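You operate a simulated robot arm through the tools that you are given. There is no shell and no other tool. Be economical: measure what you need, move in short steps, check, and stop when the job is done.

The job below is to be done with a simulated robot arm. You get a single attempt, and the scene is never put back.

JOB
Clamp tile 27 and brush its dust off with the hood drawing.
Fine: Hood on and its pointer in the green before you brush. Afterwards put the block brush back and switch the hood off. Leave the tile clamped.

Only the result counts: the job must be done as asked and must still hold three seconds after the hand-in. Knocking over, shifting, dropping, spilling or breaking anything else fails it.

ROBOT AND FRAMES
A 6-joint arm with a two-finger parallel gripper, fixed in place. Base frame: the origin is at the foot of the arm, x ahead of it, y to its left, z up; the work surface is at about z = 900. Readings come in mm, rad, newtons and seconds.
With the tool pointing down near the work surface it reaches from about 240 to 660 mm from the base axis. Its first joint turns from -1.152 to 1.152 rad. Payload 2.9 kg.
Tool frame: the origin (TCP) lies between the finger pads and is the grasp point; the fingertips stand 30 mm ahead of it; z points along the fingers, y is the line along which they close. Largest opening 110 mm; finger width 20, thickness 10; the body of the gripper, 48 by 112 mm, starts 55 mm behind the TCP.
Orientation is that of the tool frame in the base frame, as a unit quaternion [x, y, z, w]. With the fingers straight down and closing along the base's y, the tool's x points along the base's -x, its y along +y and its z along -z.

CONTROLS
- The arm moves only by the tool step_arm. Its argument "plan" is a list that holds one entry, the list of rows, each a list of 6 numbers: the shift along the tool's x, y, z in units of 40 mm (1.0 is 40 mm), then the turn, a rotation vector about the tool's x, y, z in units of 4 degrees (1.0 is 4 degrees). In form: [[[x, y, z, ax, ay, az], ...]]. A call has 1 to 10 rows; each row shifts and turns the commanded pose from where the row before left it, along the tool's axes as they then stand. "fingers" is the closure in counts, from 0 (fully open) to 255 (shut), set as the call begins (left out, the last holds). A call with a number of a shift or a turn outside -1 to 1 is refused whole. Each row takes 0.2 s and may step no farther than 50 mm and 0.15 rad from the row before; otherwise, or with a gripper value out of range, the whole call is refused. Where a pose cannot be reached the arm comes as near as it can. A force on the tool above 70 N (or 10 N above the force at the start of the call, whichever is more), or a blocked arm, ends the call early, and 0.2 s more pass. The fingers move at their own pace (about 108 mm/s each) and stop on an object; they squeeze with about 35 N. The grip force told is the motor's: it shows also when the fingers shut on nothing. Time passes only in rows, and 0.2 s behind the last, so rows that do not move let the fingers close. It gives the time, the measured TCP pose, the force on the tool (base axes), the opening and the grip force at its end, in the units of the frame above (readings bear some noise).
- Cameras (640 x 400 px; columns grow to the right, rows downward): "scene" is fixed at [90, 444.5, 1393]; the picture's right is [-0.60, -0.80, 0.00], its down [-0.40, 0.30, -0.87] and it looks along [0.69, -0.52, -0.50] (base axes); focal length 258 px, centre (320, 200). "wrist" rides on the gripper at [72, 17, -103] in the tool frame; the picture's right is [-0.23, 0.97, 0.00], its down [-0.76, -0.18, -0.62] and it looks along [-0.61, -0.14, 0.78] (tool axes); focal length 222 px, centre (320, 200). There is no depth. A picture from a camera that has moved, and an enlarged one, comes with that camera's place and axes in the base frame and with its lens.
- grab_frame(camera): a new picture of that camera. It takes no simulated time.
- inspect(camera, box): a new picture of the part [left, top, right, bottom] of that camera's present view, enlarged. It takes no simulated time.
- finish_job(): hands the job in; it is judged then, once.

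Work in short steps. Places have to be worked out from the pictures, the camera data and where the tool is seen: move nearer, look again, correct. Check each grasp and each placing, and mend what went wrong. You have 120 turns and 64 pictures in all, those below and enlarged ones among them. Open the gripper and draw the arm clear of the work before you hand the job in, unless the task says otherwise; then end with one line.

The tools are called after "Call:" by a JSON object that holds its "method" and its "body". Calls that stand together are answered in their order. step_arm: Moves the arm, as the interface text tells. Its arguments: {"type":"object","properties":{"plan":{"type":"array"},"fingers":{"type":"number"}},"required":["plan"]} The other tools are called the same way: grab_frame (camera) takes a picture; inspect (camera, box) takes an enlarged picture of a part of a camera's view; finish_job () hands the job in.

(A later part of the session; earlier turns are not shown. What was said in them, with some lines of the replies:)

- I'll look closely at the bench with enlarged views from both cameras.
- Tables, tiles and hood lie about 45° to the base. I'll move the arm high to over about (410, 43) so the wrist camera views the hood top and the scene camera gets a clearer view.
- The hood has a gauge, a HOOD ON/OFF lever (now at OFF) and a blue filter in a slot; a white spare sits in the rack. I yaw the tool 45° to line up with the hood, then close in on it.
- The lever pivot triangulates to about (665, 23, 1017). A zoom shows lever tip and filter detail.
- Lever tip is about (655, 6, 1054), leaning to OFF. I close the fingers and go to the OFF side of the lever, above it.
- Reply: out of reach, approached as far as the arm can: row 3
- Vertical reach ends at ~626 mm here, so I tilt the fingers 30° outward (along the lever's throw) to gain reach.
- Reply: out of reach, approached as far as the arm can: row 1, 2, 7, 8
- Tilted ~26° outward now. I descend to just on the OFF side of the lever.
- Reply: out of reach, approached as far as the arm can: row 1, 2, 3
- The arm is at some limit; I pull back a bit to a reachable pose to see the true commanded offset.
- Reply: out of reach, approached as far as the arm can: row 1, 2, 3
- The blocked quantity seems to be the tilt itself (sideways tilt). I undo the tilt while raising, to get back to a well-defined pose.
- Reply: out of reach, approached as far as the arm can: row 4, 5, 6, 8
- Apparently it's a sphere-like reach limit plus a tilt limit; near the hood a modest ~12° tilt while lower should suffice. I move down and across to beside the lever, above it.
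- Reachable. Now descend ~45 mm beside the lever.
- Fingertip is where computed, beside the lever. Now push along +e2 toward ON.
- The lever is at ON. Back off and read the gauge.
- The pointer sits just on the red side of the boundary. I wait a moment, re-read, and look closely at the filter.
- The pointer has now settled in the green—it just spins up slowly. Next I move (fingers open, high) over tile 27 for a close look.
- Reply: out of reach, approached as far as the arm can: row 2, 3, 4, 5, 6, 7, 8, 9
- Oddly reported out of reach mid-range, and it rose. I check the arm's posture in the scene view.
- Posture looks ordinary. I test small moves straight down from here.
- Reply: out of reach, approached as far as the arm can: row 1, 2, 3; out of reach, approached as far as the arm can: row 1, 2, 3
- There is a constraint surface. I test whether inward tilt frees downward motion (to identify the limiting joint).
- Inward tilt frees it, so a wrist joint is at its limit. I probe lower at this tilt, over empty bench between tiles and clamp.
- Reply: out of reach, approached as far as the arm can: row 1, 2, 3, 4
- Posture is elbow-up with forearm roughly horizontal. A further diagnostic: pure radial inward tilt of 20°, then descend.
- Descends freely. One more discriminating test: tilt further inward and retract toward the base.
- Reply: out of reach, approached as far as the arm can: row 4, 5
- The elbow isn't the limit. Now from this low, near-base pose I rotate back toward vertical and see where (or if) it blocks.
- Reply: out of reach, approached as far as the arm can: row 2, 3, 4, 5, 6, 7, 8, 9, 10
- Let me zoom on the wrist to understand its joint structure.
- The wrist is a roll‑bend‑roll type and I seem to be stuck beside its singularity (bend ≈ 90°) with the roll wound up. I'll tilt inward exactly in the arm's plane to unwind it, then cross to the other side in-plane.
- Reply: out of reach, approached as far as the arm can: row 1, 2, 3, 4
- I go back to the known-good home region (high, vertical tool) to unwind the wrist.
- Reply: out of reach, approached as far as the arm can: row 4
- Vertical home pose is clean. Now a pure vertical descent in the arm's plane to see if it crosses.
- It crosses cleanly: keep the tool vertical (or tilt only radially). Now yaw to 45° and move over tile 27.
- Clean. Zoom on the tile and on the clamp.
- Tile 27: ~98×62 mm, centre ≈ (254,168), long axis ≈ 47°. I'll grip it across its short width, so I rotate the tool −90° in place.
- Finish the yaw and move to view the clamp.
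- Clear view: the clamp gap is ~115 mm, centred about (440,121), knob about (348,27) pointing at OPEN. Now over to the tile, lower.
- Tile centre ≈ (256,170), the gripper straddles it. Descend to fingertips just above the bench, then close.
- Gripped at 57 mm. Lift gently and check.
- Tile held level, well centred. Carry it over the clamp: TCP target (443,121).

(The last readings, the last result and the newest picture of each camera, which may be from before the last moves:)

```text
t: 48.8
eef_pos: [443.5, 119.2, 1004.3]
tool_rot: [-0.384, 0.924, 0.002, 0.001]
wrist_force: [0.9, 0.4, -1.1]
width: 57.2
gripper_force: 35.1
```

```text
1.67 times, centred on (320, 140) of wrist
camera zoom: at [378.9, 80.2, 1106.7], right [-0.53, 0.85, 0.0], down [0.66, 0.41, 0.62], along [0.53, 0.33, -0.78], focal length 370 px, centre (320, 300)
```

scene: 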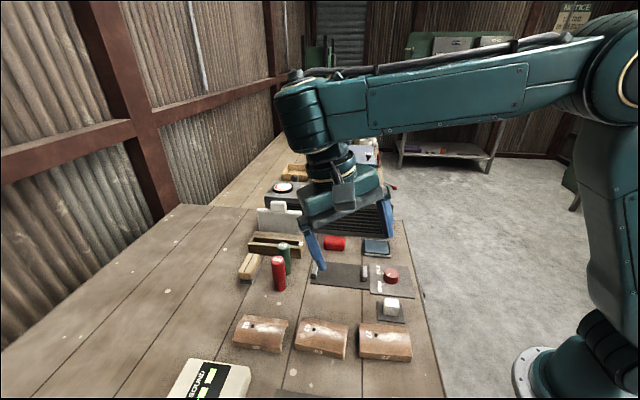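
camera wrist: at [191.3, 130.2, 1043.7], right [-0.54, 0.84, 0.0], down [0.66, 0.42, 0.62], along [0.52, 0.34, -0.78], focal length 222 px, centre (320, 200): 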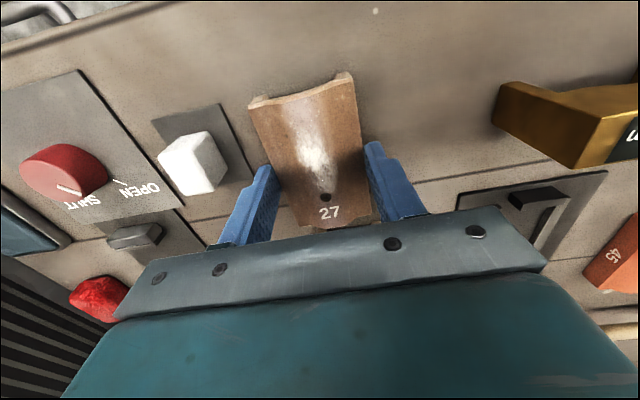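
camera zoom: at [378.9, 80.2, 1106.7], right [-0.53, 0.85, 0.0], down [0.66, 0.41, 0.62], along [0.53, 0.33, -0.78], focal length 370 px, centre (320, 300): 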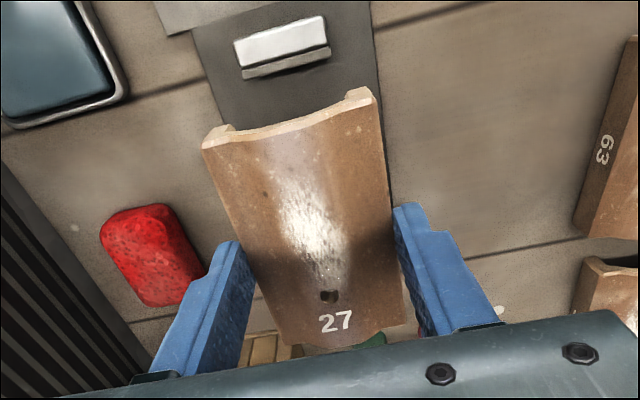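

Tile aligned over the gap to within 2 mm. Lower gently onto the clamp bed.

Call:
{"method": "step_arm", "body": {"plan": [[[-0.04, 0, 0.5, 0, 0, 0], [0, 0, 0.5, 0, 0, 0], [0, 0, 0.3, 0, 0, 0], [0, 0, 0.1, 0, 0, 0], [0, 0, 0.05, 0, 0, 0]]]}}

Call:
{"method": "inspect", "body": {"camera": "scene", "box": [300, 225, 420, 315]}}

```text
t: 50.0
eef_pos: [443.7, 121.4, 945.9]
tool_rot: [-0.383, 0.924, 0.001, 0.0]
wrist_force: [-0.2, 0.5, -1.7]
width: 57.3
gripper_force: 35.1
```

```text
4.44 times, centred on (360, 270) of scene
camera zoom: at [90.0, 444.5, 1393.0], right [-0.6, -0.8, 0.0], down [-0.4, 0.3, -0.87], along [0.69, -0.52, -0.5], focal length 1147 px, centre (142, -111)
```

zoom: 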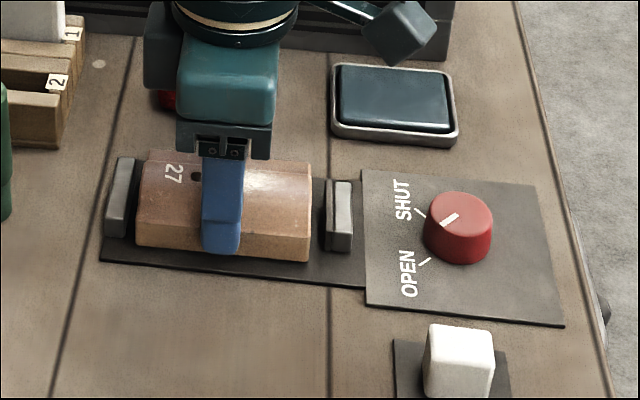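

Nicely between the jaws. Ease down the last millimetres until contact.

Call:
{"method": "step_arm", "body": {"plan": [[[0, 0, 0.04, 0, 0, 0], [0, 0, 0.04, 0, 0, 0]]]}}

```text
t: 50.6
eef_pos: [443.0, 121.7, 943.4]
tool_rot: [-0.381, 0.924, 0.002, 0.0]
wrist_force: [-2.3, 0.5, 7.2]
width: 57.0
gripper_force: 35.2
```

Contact felt. Open and rise.

Call:
{"method": "step_arm", "body": {"plan": [[[0, 0, 0, 0, 0, 0], [0, 0, 0, 0, 0, 0], [0, 0, -0.5, 0, 0, 0], [0, 0, -0.8, 0, 0, 0], [0, 0, -0.8, 0, 0, 0]]], "fingers": 0}}

Call:
{"method": "inspect", "body": {"camera": "wrist", "box": [160, 20, 480, 260]}}

```text
t: 51.8
eef_pos: [445.1, 120.7, 1026.0]
tool_rot: [-0.382, 0.924, 0.0, -0.001]
wrist_force: [-0.2, 0.0, 0.8]
width: 110.2
gripper_force: 0.0
```

```text
1.67 times, centred on (320, 140) of wrist
camera zoom: at [380.1, 80.6, 1129.5], right [-0.53, 0.85, 0.0], down [0.67, 0.41, 0.62], along [0.53, 0.33, -0.78], focal length 370 px, centre (320, 300)
```

zoom: 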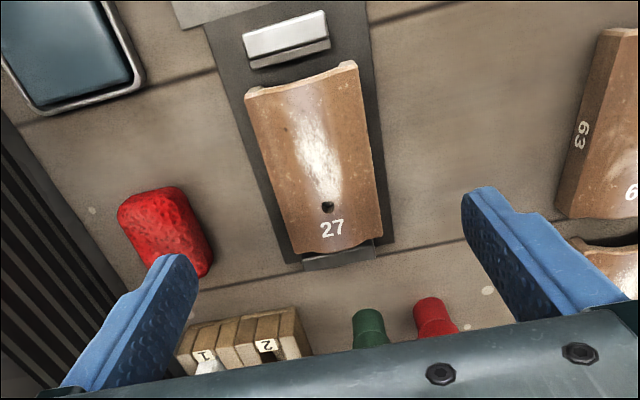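

Tile is seated. Now go above the clamp knob (~(348,29.5)) with the fingers part-closed, and verify.

Call:
{"method": "step_arm", "body": {"plan": [[[0.83, 0.026, 0, 0, 0, 0], [0.83, 0.026, 0, 0, 0, 0], [0.83, 0.026, 0, 0, 0, 0], [0.83, 0.026, 0, 0, 0, 0], [0, 0, 0.6, 0, 0, 0]]], "fingers": 93}}

Call:
{"method": "grab_frame", "body": {"camera": "wrist"}}

```text
t: 53.0
eef_pos: [346.9, 30.0, 1002.1]
tool_rot: [-0.382, 0.924, 0.001, 0.0]
wrist_force: [0.0, -0.1, -0.5]
width: 69.9
gripper_force: 0.0
```

```text
23 pictures are left
camera wrist: at [282.8, -10.1, 1104.7], right [-0.53, 0.85, 0.0], down [0.66, 0.41, 0.62], along [0.53, 0.33, -0.78], focal length 222 px, centre (320, 200)
```

wrist: 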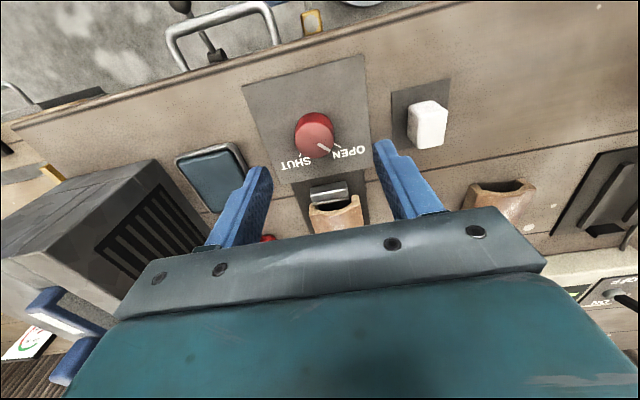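

Knob ≈ (350,28). Descend and close on it.

Call:
{"method": "step_arm", "body": {"plan": [[[0, -0.08, 0.5, 0, 0, 0], [0, 0, 0.6, 0, 0, 0], [0, 0, 0.45, 0, 0, 0]]]}}

Call:
{"method": "step_arm", "body": {"plan": [[[0, 0, 0, 0, 0, 0], [0, 0, 0, 0, 0, 0]]], "fingers": 255}}

```text
t: 53.8
eef_pos: [347.5, 25.8, 938.7]
tool_rot: [-0.382, 0.924, 0.002, 0.001]
wrist_force: [0.2, -0.1, 0.0]
width: 69.7
gripper_force: 0.0
```

```text
t: 54.4
eef_pos: [350.4, 26.2, 939.2]
tool_rot: [-0.381, 0.925, 0.0, 0.001]
wrist_force: [10.3, -11.5, -9.2]
width: 35.1
gripper_force: 44.9
```

Gripping the knob with a small sideways load; I shift 2 mm to relieve and turn clockwise.

Call:
{"method": "step_arm", "body": {"plan": [[[0, -0.05, 0, 0, 0, 0], [0, 0, 0, 0, 0, 1], [0, 0, 0, 0, 0, 1], [0, 0, 0, 0, 0, 1], [0, 0, 0, 0, 0, 1], [0, 0, 0, 0, 0, 1]]]}}

```text
t: 55.8
eef_pos: [349.3, 26.3, 939.8]
tool_rot: [-0.217, 0.976, 0.002, -0.002]
wrist_force: [2.5, -5.3, -20.9]
width: 34.7
gripper_force: 45.3
```

Turning (yaw changed ~20°). Continue.

Call:
{"method": "step_arm", "body": {"plan": [[[0, 0, 0.02, 0, 0, 1], [0, 0, 0, 0, 0, 1], [0, 0, 0, 0, 0, 1], [0, 0, 0, 0, 0, 1], [0, 0, 0, 0, 0, 1], [0, 0, 0, 0, 0, 1], [0, 0, 0, 0, 0, 1], [0, 0, 0, 0, 0, 1], [0, 0, 0, 0, 0, 1], [0, 0, 0, 0, 0, 1]]]}}

Call:
{"method": "inspect", "body": {"camera": "scene", "box": [300, 225, 420, 315]}}

```text
t: 58.0
eef_pos: [349.0, 29.1, 939.7]
tool_rot: [0.129, 0.992, 0.004, -0.003]
wrist_force: [-21.9, 22.9, 10.8]
width: 34.8
gripper_force: 44.9
```

```text
4.44 times, centred on (360, 270) of scene
camera zoom: at [89.3, 445.1, 1392.9], right [-0.6, -0.8, 0.0], down [-0.4, 0.3, -0.87], along [0.69, -0.52, -0.49], focal length 1147 px, centre (142, -111)
```

zoom: 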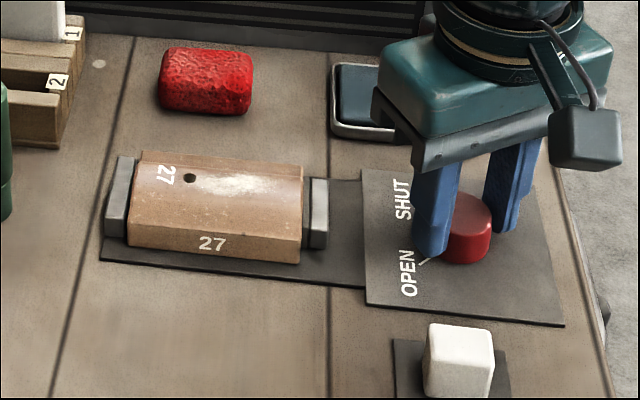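

The jaws have closed on the tile; knob has turned ~60°. Relieve the side load and complete the turn to SHUT.

Call:
{"method": "step_arm", "body": {"plan": [[[0.03, 0.02, 0, 0, 0, 0.5], [0, 0, 0, 0, 0, 1], [0, 0, 0, 0, 0, 1], [0, 0, 0, 0, 0, 1], [0, 0, 0, 0, 0, 1], [0, 0, 0, 0, 0, 1], [0, 0, 0, 0, 0, 1], [0, 0, 0, 0, 0, 1]]]}}

```text
t: 59.8
eef_pos: [350.9, 30.8, 939.8]
tool_rot: [0.381, 0.924, 0.006, -0.001]
wrist_force: [-1.6, 31.4, 9.2]
width: 35.0
gripper_force: 45.3
```

Turned 90°. Release and rise, then look.

Call:
{"method": "step_arm", "body": {"plan": [[[0, 0, 0, 0, 0, 0], [0, 0, 0, 0, 0, 0], [0, 0, -0.6, 0, 0, 0], [0, 0, -0.9, 0, 0, 0], [0, 0, -0.9, 0, 0, 0]]], "fingers": 110}}

Call:
{"method": "inspect", "body": {"camera": "scene", "box": [300, 225, 420, 315]}}

```text
t: 61.0
eef_pos: [350.3, 28.1, 1034.8]
tool_rot: [0.383, 0.924, 0.0, -0.001]
wrist_force: [0.3, 0.0, -0.4]
width: 62.5
gripper_force: 0.1
```

```text
4.44 times, centred on (360, 270) of scene
camera zoom: at [90.0, 444.5, 1393.0], right [-0.6, -0.8, 0.0], down [-0.4, 0.3, -0.87], along [0.69, -0.52, -0.5], focal length 1147 px, centre (142, -111)
```

zoom: 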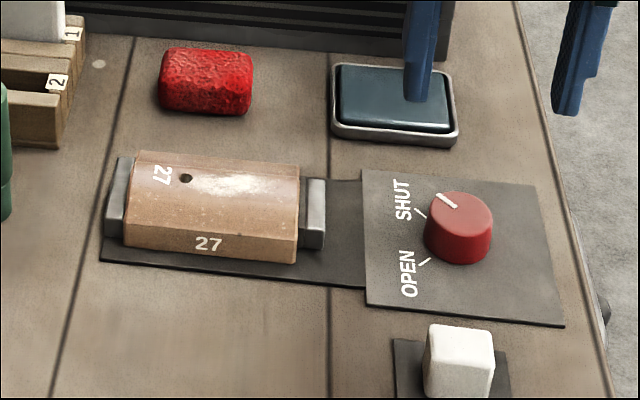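

Tile firmly clamped with the knob at SHUT. Now move toward the block brush, staying high above the NO/GO posts.

Call:
{"method": "step_arm", "body": {"plan": [[[0.085, 0.924, -0.2, 0, 0, 0], [0.085, 0.924, -0.2, 0, 0, 0], [0.085, 0.924, -0.2, 0, 0, 0], [0.085, 0.924, 0, 0, 0, 0], [0.085, 0.924, 0, 0, 0, 0], [0.085, 0.924, 0, 0, 0, 0], [0.085, 0.924, 0, 0, 0, 0], [0.085, 0.924, 0, 0, 0, 0]]], "fingers": 0}}

Call:
{"method": "inspect", "body": {"camera": "wrist", "box": [240, 20, 560, 220]}}

Call:
{"method": "inspect", "body": {"camera": "scene", "box": [215, 215, 335, 315]}}

```text
t: 62.8
eef_pos: [538.5, 256.3, 1058.8]
tool_rot: [0.384, 0.923, 0.001, 0.0]
wrist_force: [0.3, 0.0, 0.5]
width: 110.1
gripper_force: 0.1
```

```text
2.00 times, centred on (400, 120) of wrist
camera zoom: at [499.6, 318.6, 1162.0], right [0.85, 0.53, 0.0], down [0.41, -0.67, 0.62], along [0.33, -0.53, -0.78], focal length 444 px, centre (160, 360)
```

zoom: 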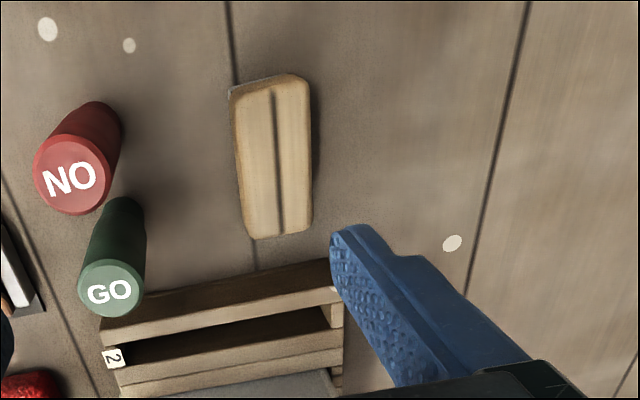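

```text
4.00 times, centred on (275, 265) of scene
camera zoom: at [90.0, 444.5, 1393.0], right [-0.6, -0.8, 0.0], down [-0.4, 0.3, -0.87], along [0.69, -0.52, -0.5], focal length 1032 px, centre (500, -60)
```

zoom: 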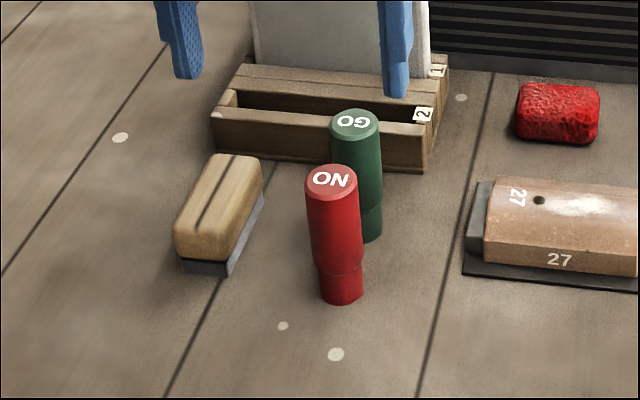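

Brush: block ~69×32 mm, centre ≈ (580,298), top ≈ z 928, long axis along e1. Part-close to 70 mm and move above it.

Call:
{"method": "step_arm", "body": {"plan": [[[0, 0.49, 0.2, 0, 0, 0], [0, 0.49, 0.4, 0, 0, 0], [0, 0.49, 0.5, 0, 0, 0]]], "fingers": 93}}

Call:
{"method": "grab_frame", "body": {"camera": "wrist"}}

```text
t: 63.6
eef_pos: [581.0, 298.2, 1013.1]
tool_rot: [0.383, 0.924, 0.002, -0.001]
wrist_force: [0.1, 0.5, 0.6]
width: 69.6
gripper_force: 0.0
```

```text
18 pictures are left
camera wrist: at [542.0, 360.2, 1117.1], right [0.85, 0.53, 0.0], down [0.41, -0.67, 0.62], along [0.33, -0.53, -0.78], focal length 222 px, centre (320, 200)
```

wrist: 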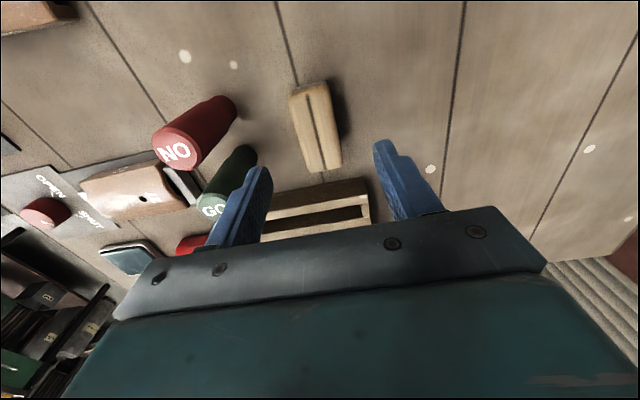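

Brush is ~4 mm off in −e2; correct, descend, and close.

Call:
{"method": "step_arm", "body": {"plan": [[[0.04, -0.07, 0.6, 0, 0, 0], [0, 0, 0.6, 0, 0, 0], [0, 0, 0.6, 0, 0, 0]]]}}

Call:
{"method": "step_arm", "body": {"plan": [[[0, 0, 0, 0, 0, 0], [0, 0, 0, 0, 0, 0], [0, 0, 0, 0, 0, 0]]], "fingers": 255}}

```text
t: 64.4
eef_pos: [577.3, 296.8, 943.2]
tool_rot: [0.384, 0.923, 0.001, 0.0]
wrist_force: [-0.1, 0.9, -0.6]
width: 69.8
gripper_force: 0.0
```

```text
t: 65.2
eef_pos: [577.9, 297.1, 942.0]
tool_rot: [0.384, 0.924, 0.002, 0.0]
wrist_force: [-0.3, -0.6, 0.0]
width: 33.2
gripper_force: 34.6
```

Brush gripped (33 mm). Lift, then rise further while moving inward above the posts toward the tile.

Call:
{"method": "step_arm", "body": {"plan": [[[0, 0, -0.4, 0, 0, 0], [0, 0, -0.7, 0, 0, 0], [0, 0, -0.8, 0, 0, 0], [0, 0, -0.7, 0, 0, 0], [0, -0.5, -0.8, 0, 0, 0]]]}}

Call:
{"method": "inspect", "body": {"camera": "scene", "box": [215, 155, 375, 275]}}

```text
t: 66.4
eef_pos: [564.1, 282.4, 1080.0]
tool_rot: [0.384, 0.923, 0.002, -0.001]
wrist_force: [0.3, -0.2, 0.1]
width: 33.4
gripper_force: 34.5
```

```text
3.33 times, centred on (295, 215) of scene
camera zoom: at [90.0, 444.5, 1393.0], right [-0.6, -0.8, 0.0], down [-0.4, 0.3, -0.87], along [0.69, -0.52, -0.5], focal length 860 px, centre (403, 150)
```

zoom: 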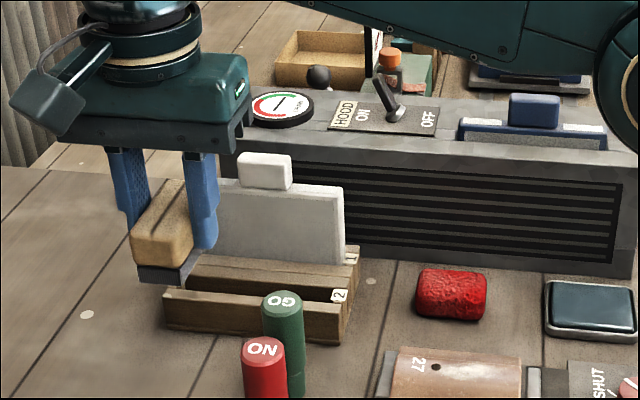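

Brush held well. Re-check the gauge before brushing.

Call:
{"method": "inspect", "body": {"camera": "scene", "box": [275, 175, 305, 194]}}

```text
16.00 times, centred on (290, 184) of scene
camera zoom: at [90.0, 444.5, 1393.0], right [-0.6, -0.8, 0.0], down [-0.4, 0.3, -0.87], along [0.69, -0.52, -0.5], focal length 4130 px, centre (800, 448)
```

zoom: 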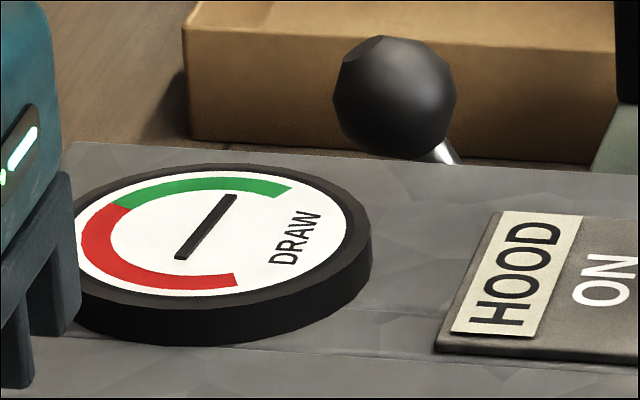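

Pointer has risen through the boundary into the green arc (upper end). Move over the tile's centre (e2≈404, e1≈228) and descend to just above.

Call:
{"method": "step_arm", "body": {"plan": [[[-0.144, -0.972, 0, 0, 0, 0], [-0.144, -0.972, 0, 0, 0, 0], [-0.144, -0.972, 0, 0, 0, 0], [-0.144, -0.972, 0, 0, 0, 0], [-0.144, -0.972, 0.2, 0, 0, 0], [0, 0, 0.7, 0, 0, 0], [0, 0, 0.7, 0, 0, 0], [0, 0, 0.5, 0, 0, 0]]]}}

Call:
{"method": "inspect", "body": {"camera": "scene", "box": [285, 205, 405, 295]}}

```text
t: 68.2
eef_pos: [446.8, 123.2, 994.2]
tool_rot: [0.383, 0.924, 0.0, 0.0]
wrist_force: [0.1, 0.4, -0.2]
width: 33.5
gripper_force: 35.0
```

```text
4.44 times, centred on (345, 250) of scene
camera zoom: at [90.0, 444.5, 1393.0], right [-0.6, -0.8, 0.0], down [-0.4, 0.3, -0.87], along [0.69, -0.52, -0.5], focal length 1147 px, centre (209, -22)
```

zoom: 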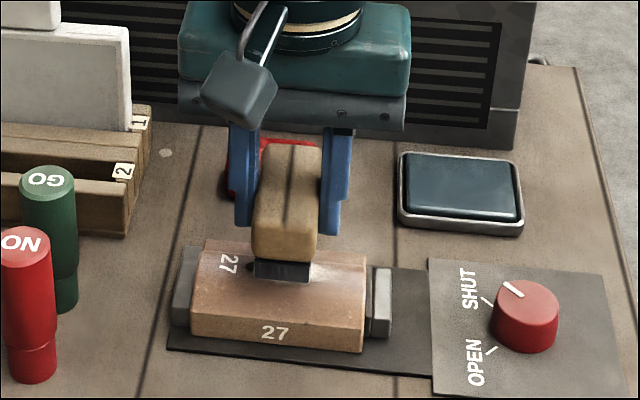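

Brush hovers over the middle of the tile. Lower in small steps to contact.

Call:
{"method": "step_arm", "body": {"plan": [[[0, 0, 0.12, 0, 0, 0], [0, 0, 0.12, 0, 0, 0], [0, 0, 0.1, 0, 0, 0]]]}}

Call:
{"method": "step_arm", "body": {"plan": [[[0, 0, 0.06, 0, 0, 0], [0, 0, 0.06, 0, 0, 0]]]}}

```text
t: 69.0
eef_pos: [447.7, 124.7, 981.1]
tool_rot: [0.384, 0.923, 0.002, -0.001]
wrist_force: [0.2, 0.3, -0.6]
width: 33.0
gripper_force: 34.9
```

```text
t: 69.6
eef_pos: [448.3, 125.0, 975.7]
tool_rot: [0.384, 0.923, 0.001, 0.0]
wrist_force: [0.9, 1.1, -1.0]
width: 33.3
gripper_force: 34.6
```

Call:
{"method": "step_arm", "body": {"plan": [[[0, 0, 0.06, 0, 0, 0], [0, 0, 0.06, 0, 0, 0]]]}}

Call:
{"method": "inspect", "body": {"camera": "scene", "box": [305, 225, 385, 285]}}

```text
t: 70.2
eef_pos: [447.3, 124.6, 975.2]
tool_rot: [0.383, 0.924, 0.001, 0.0]
wrist_force: [-5.2, -0.3, 18.8]
width: 33.2
gripper_force: 35.2
```

```text
6.67 times, centred on (345, 255) of scene
camera zoom: at [89.5, 444.4, 1393.1], right [-0.6, -0.8, 0.0], down [-0.4, 0.3, -0.87], along [0.69, -0.52, -0.5], focal length 1721 px, centre (153, -167)
```

zoom: 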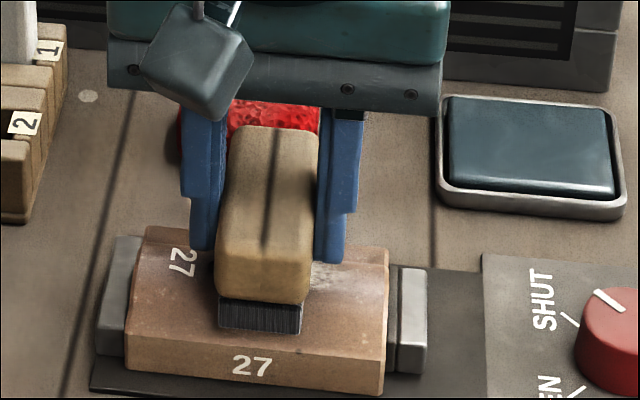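

Contact at 19 N. Ease slightly and stroke along the tile's length.

Call:
{"method": "step_arm", "body": {"plan": [[[0, -0.2, -0.04, 0, 0, 0], [0, -0.35, 0, 0, 0, 0], [0, -0.3, 0, 0, 0, 0], [0, 0.35, 0, 0, 0, 0], [0, 0.35, 0, 0, 0, 0], [0, 0.35, 0, 0, 0, 0], [0, 0.35, 0, 0, 0, 0], [0, 0.2, 0, 0, 0, 0]]]}}

```text
t: 72.0
eef_pos: [468.4, 145.3, 974.8]
tool_rot: [0.384, 0.923, 0.001, -0.001]
wrist_force: [0.3, 0.1, -0.4]
width: 33.4
gripper_force: 35.1
```

At this end the contact is light; press ~1.5 mm more and stroke back and forth.

Call:
{"method": "step_arm", "body": {"plan": [[[0, 0, 0.04, 0, 0, 0], [0, -0.35, 0, 0, 0, 0], [0, -0.35, 0, 0, 0, 0], [0, -0.35, 0, 0, 0, 0], [0, -0.35, 0, 0, 0, 0], [0, -0.15, 0, 0, 0, 0]]]}}

Call:
{"method": "step_arm", "body": {"plan": [[[0, 0.35, 0, 0, 0, 0], [0, 0.35, 0, 0, 0, 0], [0, 0.35, 0, 0, 0, 0], [0, 0.35, 0, 0, 0, 0], [0, 0.15, 0, 0, 0, 0]]]}}

Call:
{"method": "inspect", "body": {"camera": "scene", "box": [305, 225, 385, 285]}}

```text
t: 73.4
eef_pos: [425.1, 103.2, 973.9]
tool_rot: [0.383, 0.924, 0.002, 0.001]
wrist_force: [8.7, 7.2, 22.6]
width: 33.4
gripper_force: 34.8
```

```text
t: 74.6
eef_pos: [467.2, 146.0, 970.9]
tool_rot: [0.382, 0.924, 0.001, -0.001]
wrist_force: [0.1, 0.2, -0.5]
width: 33.4
gripper_force: 34.9
```

```text
6.67 times, centred on (345, 255) of scene
camera zoom: at [90.0, 444.5, 1393.0], right [-0.6, -0.8, 0.0], down [-0.4, 0.3, -0.87], along [0.69, -0.52, -0.5], focal length 1721 px, centre (153, -167)
```

zoom: 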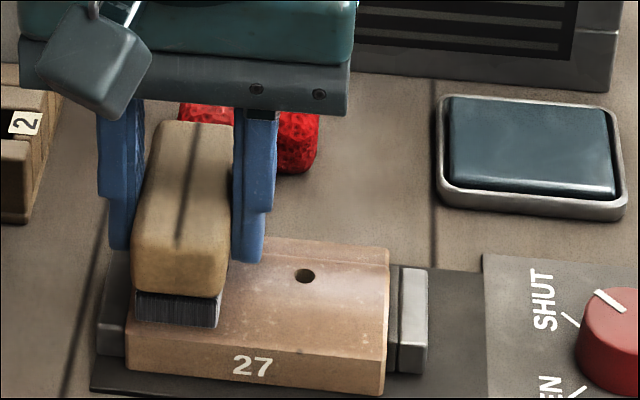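

Dust appears cleared (it uncovered a second hole). Lift the brush and inspect the tile.

Call:
{"method": "step_arm", "body": {"plan": [[[0, 0, -0.5, 0, 0, 0], [0, 0.5, -0.9, 0, 0, 0], [0, 0.9, -0.9, 0, 0, 0]]]}}

Call:
{"method": "inspect", "body": {"camera": "scene", "box": [285, 205, 405, 295]}}

```text
refused: row 3 steps farther than a row can; nothing moved
```

```text
4.44 times, centred on (345, 250) of scene
camera zoom: at [90.0, 444.5, 1393.0], right [-0.6, -0.8, 0.0], down [-0.4, 0.3, -0.87], along [0.69, -0.52, -0.5], focal length 1147 px, centre (209, -22)
```

zoom: 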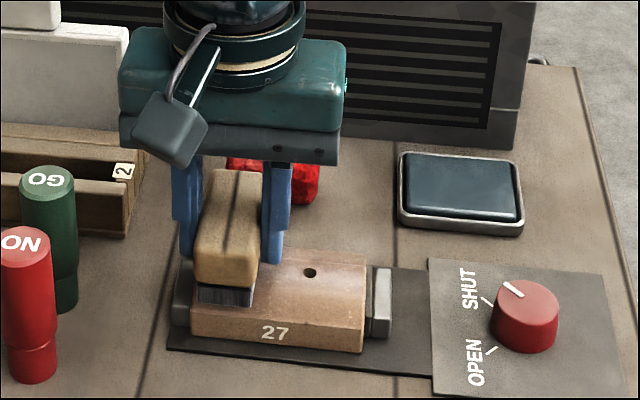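

Refused for step size; repeat with smaller steps.

Call:
{"method": "step_arm", "body": {"plan": [[[0, 0, -0.5, 0, 0, 0], [0, 0.4, -0.9, 0, 0, 0], [0, 0.6, -0.9, 0, 0, 0]]]}}

Call:
{"method": "inspect", "body": {"camera": "scene", "box": [285, 205, 405, 295]}}

```text
t: 75.4
eef_pos: [494.2, 171.6, 1065.2]
tool_rot: [0.384, 0.923, 0.0, -0.001]
wrist_force: [0.4, -0.1, -0.5]
width: 33.4
gripper_force: 35.4
```

```text
4.44 times, centred on (345, 250) of scene
camera zoom: at [90.0, 444.5, 1393.0], right [-0.6, -0.8, 0.0], down [-0.4, 0.3, -0.87], along [0.69, -0.52, -0.5], focal length 1147 px, centre (209, -22)
```

zoom: 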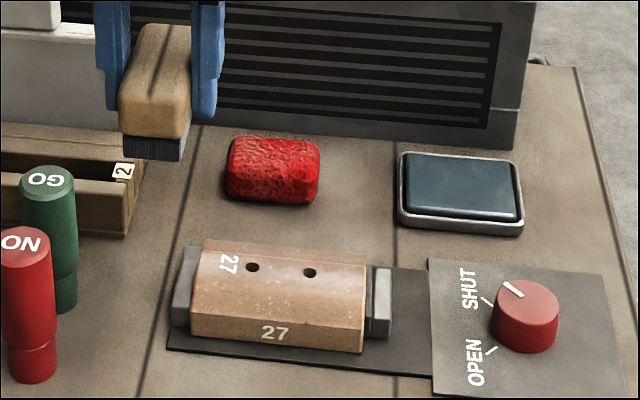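

Tile looks clean. One tight zoom on tile and jaws to confirm both the dust and the clamping.

Call:
{"method": "inspect", "body": {"camera": "scene", "box": [315, 250, 375, 288]}}

```text
10.53 times, centred on (345, 269) of scene
camera zoom: at [90.0, 444.5, 1393.0], right [-0.6, -0.8, 0.0], down [-0.4, 0.3, -0.87], along [0.69, -0.52, -0.5], focal length 2717 px, centre (57, -526)
```

zoom: 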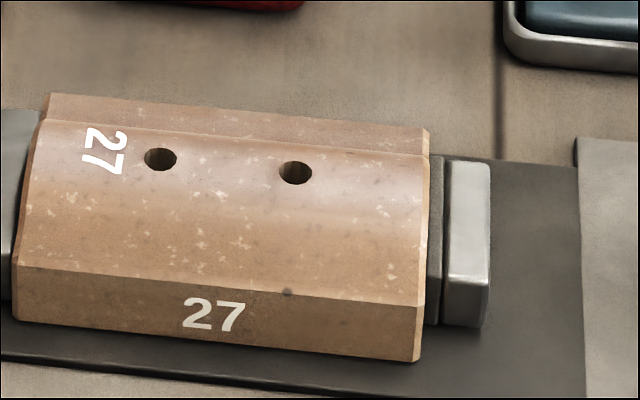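

Clean and clamped (pad against tile). Return the brush: back over its spot and down.

Call:
{"method": "step_arm", "body": {"plan": [[[0.185, 0.925, 0.05, 0, 0, 0], [0.185, 0.925, 0.1, 0, 0, 0], [0.185, 0.925, 0.15, 0, 0, 0], [0.185, 0.925, 0.25, 0, 0, 0], [0, 0, 0.7, 0, 0, 0], [0, 0, 0.7, 0, 0, 0]]]}}

```text
t: 76.8
eef_pos: [580.2, 300.2, 987.2]
tool_rot: [0.383, 0.924, 0.001, 0.0]
wrist_force: [0.1, 0.4, -0.2]
width: 33.3
gripper_force: 35.4
```

Slight correction (−3.7 mm along e2) and lower.

Call:
{"method": "step_arm", "body": {"plan": [[[0, -0.09, 0.4, 0, 0, 0], [0, 0, 0.4, 0, 0, 0], [0, 0, 0.2, 0, 0, 0], [0, 0, 0.06, 0, 0, 0]]]}}

```text
t: 77.8
eef_pos: [577.5, 297.8, 945.1]
tool_rot: [0.383, 0.924, 0.001, -0.001]
wrist_force: [0.4, -0.7, -1.6]
width: 33.2
gripper_force: 34.5
```

Call:
{"method": "step_arm", "body": {"plan": [[[0, 0, 0.05, 0, 0, 0], [0, 0, 0.05, 0, 0, 0]]]}}

```text
t: 78.4
eef_pos: [577.9, 297.2, 940.1]
tool_rot: [0.383, 0.924, 0.001, 0.0]
wrist_force: [-0.1, -0.3, -1.2]
width: 33.7
gripper_force: 35.2
```

No contact yet (brush may have been pushed up in the grip); continue down carefully.

Call:
{"method": "step_arm", "body": {"plan": [[[0, 0, 0.04, 0, 0, 0], [0, 0, 0.04, 0, 0, 0]]]}}

```text
t: 79.0
eef_pos: [579.0, 296.7, 940.2]
tool_rot: [0.384, 0.923, 0.003, 0.001]
wrist_force: [-1.8, -4.1, 14.6]
width: 33.2
gripper_force: 34.8
```

Contact at 14.6 N. Ease up 2 mm, open, and rise.

Call:
{"method": "step_arm", "body": {"plan": [[[0, 0, -0.05, 0, 0, 0], [0, 0, 0, 0, 0, 0]]]}}

Call:
{"method": "step_arm", "body": {"plan": [[[0, 0, 0, 0, 0, 0], [0, 0, 0, 0, 0, 0], [0, 0, -0.5, 0, 0, 0], [0, 0, -0.8, 0, 0, 0], [0, 0, -0.8, 0, 0, 0]]], "fingers": 93}}

Call:
{"method": "inspect", "body": {"camera": "scene", "box": [215, 215, 335, 315]}}

```text
t: 79.6
eef_pos: [579.1, 296.9, 939.9]
tool_rot: [0.383, 0.924, 0.001, -0.001]
wrist_force: [5.6, 0.7, 10.7]
width: 33.4
gripper_force: 35.3
```

```text
t: 80.8
eef_pos: [577.9, 297.3, 1024.3]
tool_rot: [0.383, 0.924, 0.0, -0.001]
wrist_force: [0.1, -0.4, 0.2]
width: 69.8
gripper_force: 0.1
```

```text
4.00 times, centred on (275, 265) of scene
camera zoom: at [89.9, 444.5, 1393.0], right [-0.6, -0.8, 0.0], down [-0.4, 0.3, -0.87], along [0.69, -0.52, -0.5], focal length 1032 px, centre (500, -60)
```

zoom: 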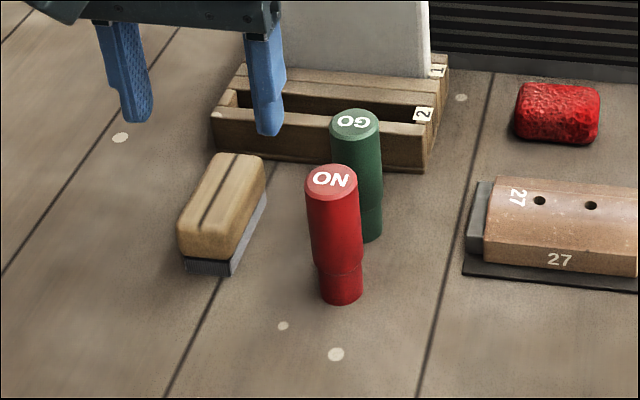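

Brush is back in place. Now the hood: raise, fingers closed, and go to a closer pose in front of the hood where an in-plane outward tilt is safe.

Call:
{"method": "step_arm", "body": {"plan": [[[0, -0.6, -0.75, 0, 0, 0], [0, -0.6, -0.75, 0, 0, 0], [-0.53, -0.85, 0.06, 0, 0, 0], [-0.53, -0.85, 0.06, 0, 0, 0], [-0.53, -0.85, 0.06, 0, 0, 0], [-0.53, -0.85, 0.06, 0, 0, 0], [-0.53, -0.85, 0.06, 0, 0, 0], [-0.53, -0.85, 0.06, 0, 0, 0]]], "fingers": 255}}

```text
t: 82.6
eef_pos: [549.6, 41.3, 1114.9]
tool_rot: [0.384, 0.923, 0.0, -0.002]
wrist_force: [-0.2, -0.2, 0.4]
width: 0.0
gripper_force: 35.0
out of reach, approached as far as the arm can: row 4, 5, 6, 7, 8
```

Jammed at the wrist singularity again; go via the high home pose, which unwound it before.

Call:
{"method": "step_arm", "body": {"plan": [[[0.5, 0, -0.9, 0, 0, 0], [0.5, 0, -0.9, 0, 0, 0], [0.85, -0.1, -0.5, 0, 0, 0], [0.9, -0.1, -0.4, 0, 0, 0], [0.9, -0.1, -0.4, 0, 0, 0], [0.9, -0.1, -0.3, 0, 0, 0], [0.9, -0.1, -0.2, 0, 0, 0], [0.9, -0.1, -0.2, 0, 0, 0], [0.9, -0.1, -0.1, 0, 0, 0], [0.9, -0.1, 0, 0, 0, 0]]]}}

```text
t: 84.8
eef_pos: [297.4, 251.6, 1268.9]
tool_rot: [0.383, 0.924, 0.0, 0.0]
wrist_force: [-0.4, 0.1, -0.4]
width: 0.2
gripper_force: 35.4
```

Clean. Now descend vertically in the arm's plane.

Call:
{"method": "step_arm", "body": {"plan": [[[0, 0, 0.5, 0, 0, 0], [0, 0, 0.5, 0, 0, 0], [0, 0, 0.5, 0, 0, 0], [0, 0, 0.5, 0, 0, 0], [0, 0, 0.5, 0, 0, 0], [0, 0, 0.5, 0, 0, 0], [0, 0, 0.5, 0, 0, 0], [0, 0, 0.5, 0, 0, 0], [0, 0, 0.5, 0, 0, 0]]]}}

```text
t: 86.8
eef_pos: [297.9, 252.1, 1091.0]
tool_rot: [0.383, 0.924, 0.001, 0.0]
wrist_force: [0.4, -0.5, 0.2]
width: 0.2
gripper_force: 34.8
```

Descended cleanly. Move out in front of the hood, staying on this side, then tilt 28° outward exactly in the arm's plane.

Call:
{"method": "step_arm", "body": {"plan": [[[-0.893, -0.09, 0.05, 0, 0, 0], [-0.893, -0.09, 0.05, 0, 0, 0], [-0.893, -0.09, 0.05, 0, 0, 0], [-0.893, -0.09, 0.05, 0, 0, 0], [-0.893, -0.09, 0.05, 0, 0, 0], [-0.893, -0.09, 0.05, 0, 0, 0], [-0.893, -0.09, 0.05, 0, 0, 0], [-0.893, -0.09, 0.05, 0, 0, 0]]]}}

Call:
{"method": "step_arm", "body": {"plan": [[[0, 0, 0, -0.75, -0.661, 0], [0, 0, 0, -0.75, -0.661, 0], [0, 0, 0, -0.75, -0.661, 0], [0, 0, 0, -0.75, -0.661, 0], [0, 0, 0, -0.75, -0.661, 0], [0, 0, 0, -0.75, -0.661, 0], [0, 0, 0, -0.75, -0.661, 0]]]}}

```text
t: 88.6
eef_pos: [481.6, 27.6, 1072.4]
tool_rot: [0.384, 0.924, 0.001, -0.001]
wrist_force: [0.6, -0.4, -0.3]
width: 0.0
gripper_force: 34.5
```

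```text
t: 90.2
eef_pos: [481.1, 28.3, 1075.0]
tool_rot: [0.372, 0.896, 0.107, 0.217]
wrist_force: [0.4, -0.9, -0.5]
width: 0.0
gripper_force: 35.2
```

Tilt is clean. Raise and go over the lever to its far (ON) side, fingertip high.

Call:
{"method": "step_arm", "body": {"plan": [[[-0.325, 0.37, -0.925, 0, 0, 0], [-0.47, 0.627, 0.415, 0, 0, 0], [-0.47, 0.627, 0.415, 0, 0, 0], [-0.47, 0.627, 0.415, 0, 0, 0], [-0.47, 0.627, 0.415, 0, 0, 0], [-0.47, 0.627, 0.415, 0, 0, 0], [-0.47, 0.627, 0.415, 0, 0, 0]]]}}

Call:
{"method": "inspect", "body": {"camera": "scene", "box": [265, 135, 365, 215]}}

```text
t: 91.8
eef_pos: [691.9, 56.1, 1117.7]
tool_rot: [0.372, 0.896, 0.108, 0.216]
wrist_force: [0.4, -0.2, -0.7]
width: 0.0
gripper_force: 35.4
```

```text
5.00 times, centred on (315, 175) of scene
camera zoom: at [89.9, 444.5, 1393.0], right [-0.6, -0.8, 0.0], down [-0.4, 0.3, -0.87], along [0.69, -0.52, -0.5], focal length 1290 px, centre (345, 325)
```

zoom: 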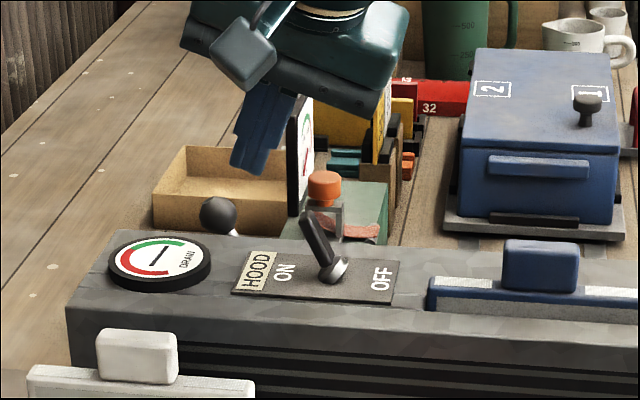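

Fingertip is on the far side, above. Lower beside the lever, then pull back toward OFF.

Call:
{"method": "step_arm", "body": {"plan": [[[0.185, -0.21, 0.53, 0, 0, 0], [0.185, -0.21, 0.53, 0, 0, 0]]]}}

Call:
{"method": "step_arm", "body": {"plan": [[[-0.019, -0.29, -0.11, 0, 0, 0], [-0.019, -0.29, -0.11, 0, 0, 0], [-0.019, -0.29, -0.11, 0, 0, 0], [-0.019, -0.29, -0.11, 0, 0, 0]]]}}

Call:
{"method": "inspect", "body": {"camera": "scene", "box": [265, 135, 365, 215]}}

```text
t: 92.4
eef_pos: [691.4, 56.8, 1067.4]
tool_rot: [0.372, 0.896, 0.107, 0.216]
wrist_force: [0.0, -0.6, 0.3]
width: 0.0
gripper_force: 35.1
```

```text
t: 93.4
eef_pos: [660.5, 24.8, 1071.5]
tool_rot: [0.368, 0.897, 0.11, 0.219]
wrist_force: [15.8, 14.0, 1.5]
width: 0.0
gripper_force: 34.4
```

```text
5.00 times, centred on (315, 175) of scene
camera zoom: at [90.4, 445.0, 1392.8], right [-0.6, -0.8, 0.0], down [-0.4, 0.3, -0.87], along [0.69, -0.52, -0.5], focal length 1290 px, centre (345, 325)
```

zoom: 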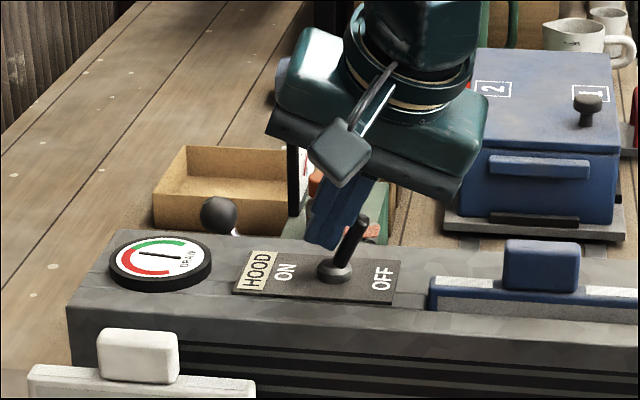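

Lever is over at OFF and the gauge is falling. Back off the lever, rise, and retreat.

Call:
{"method": "step_arm", "body": {"plan": [[[0.019, 0.29, 0.11, 0, 0, 0], [-0.19, 0.22, -0.55, 0, 0, 0], [-0.19, 0.22, -0.55, 0, 0, 0], [-0.19, 0.22, -0.55, 0, 0, 0], [0.47, -0.627, -0.415, 0, 0, 0], [0.47, -0.627, -0.415, 0, 0, 0], [0.47, -0.627, -0.415, 0, 0, 0], [0.47, -0.627, -0.415, 0, 0, 0], [0.47, -0.627, -0.415, 0, 0, 0]]]}}

Call:
{"method": "step_arm", "body": {"plan": [[[0, 0, 0, 0, 0, 0], [0, 0, 0, 0, 0, 0], [0, 0, 0, 0, 0, 0]]], "fingers": 0}}

Call:
{"method": "inspect", "body": {"camera": "scene", "box": [225, 150, 425, 300]}}

```text
t: 95.4
eef_pos: [487.7, 6.0, 1143.0]
tool_rot: [0.373, 0.896, 0.107, 0.217]
wrist_force: [0.6, 0.9, 1.5]
width: 0.1
gripper_force: 35.3
```

```text
t: 96.2
eef_pos: [489.9, 5.3, 1144.0]
tool_rot: [0.372, 0.897, 0.107, 0.216]
wrist_force: [-0.7, -0.8, -0.2]
width: 110.0
gripper_force: 0.0
```

```text
2.67 times, centred on (325, 225) of scene
camera zoom: at [90.0, 444.5, 1393.0], right [-0.6, -0.8, 0.0], down [-0.4, 0.3, -0.87], along [0.69, -0.52, -0.5], focal length 688 px, centre (307, 133)
```

zoom: 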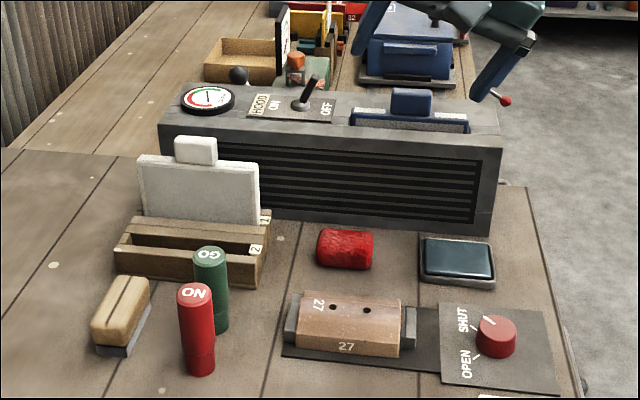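

Lever at OFF, tile 27 clean and clamped, brush back in its place, gripper open and clear. Handing in.

Call:
{"method": "finish_job", "body": {}}

```text
The job is handed in.
```

Job handed in: tile 27 is clamped and brushed clean with the hood drawing in the green. The block brush is back within about 2 mm of where it stood, and the hood is switched off.
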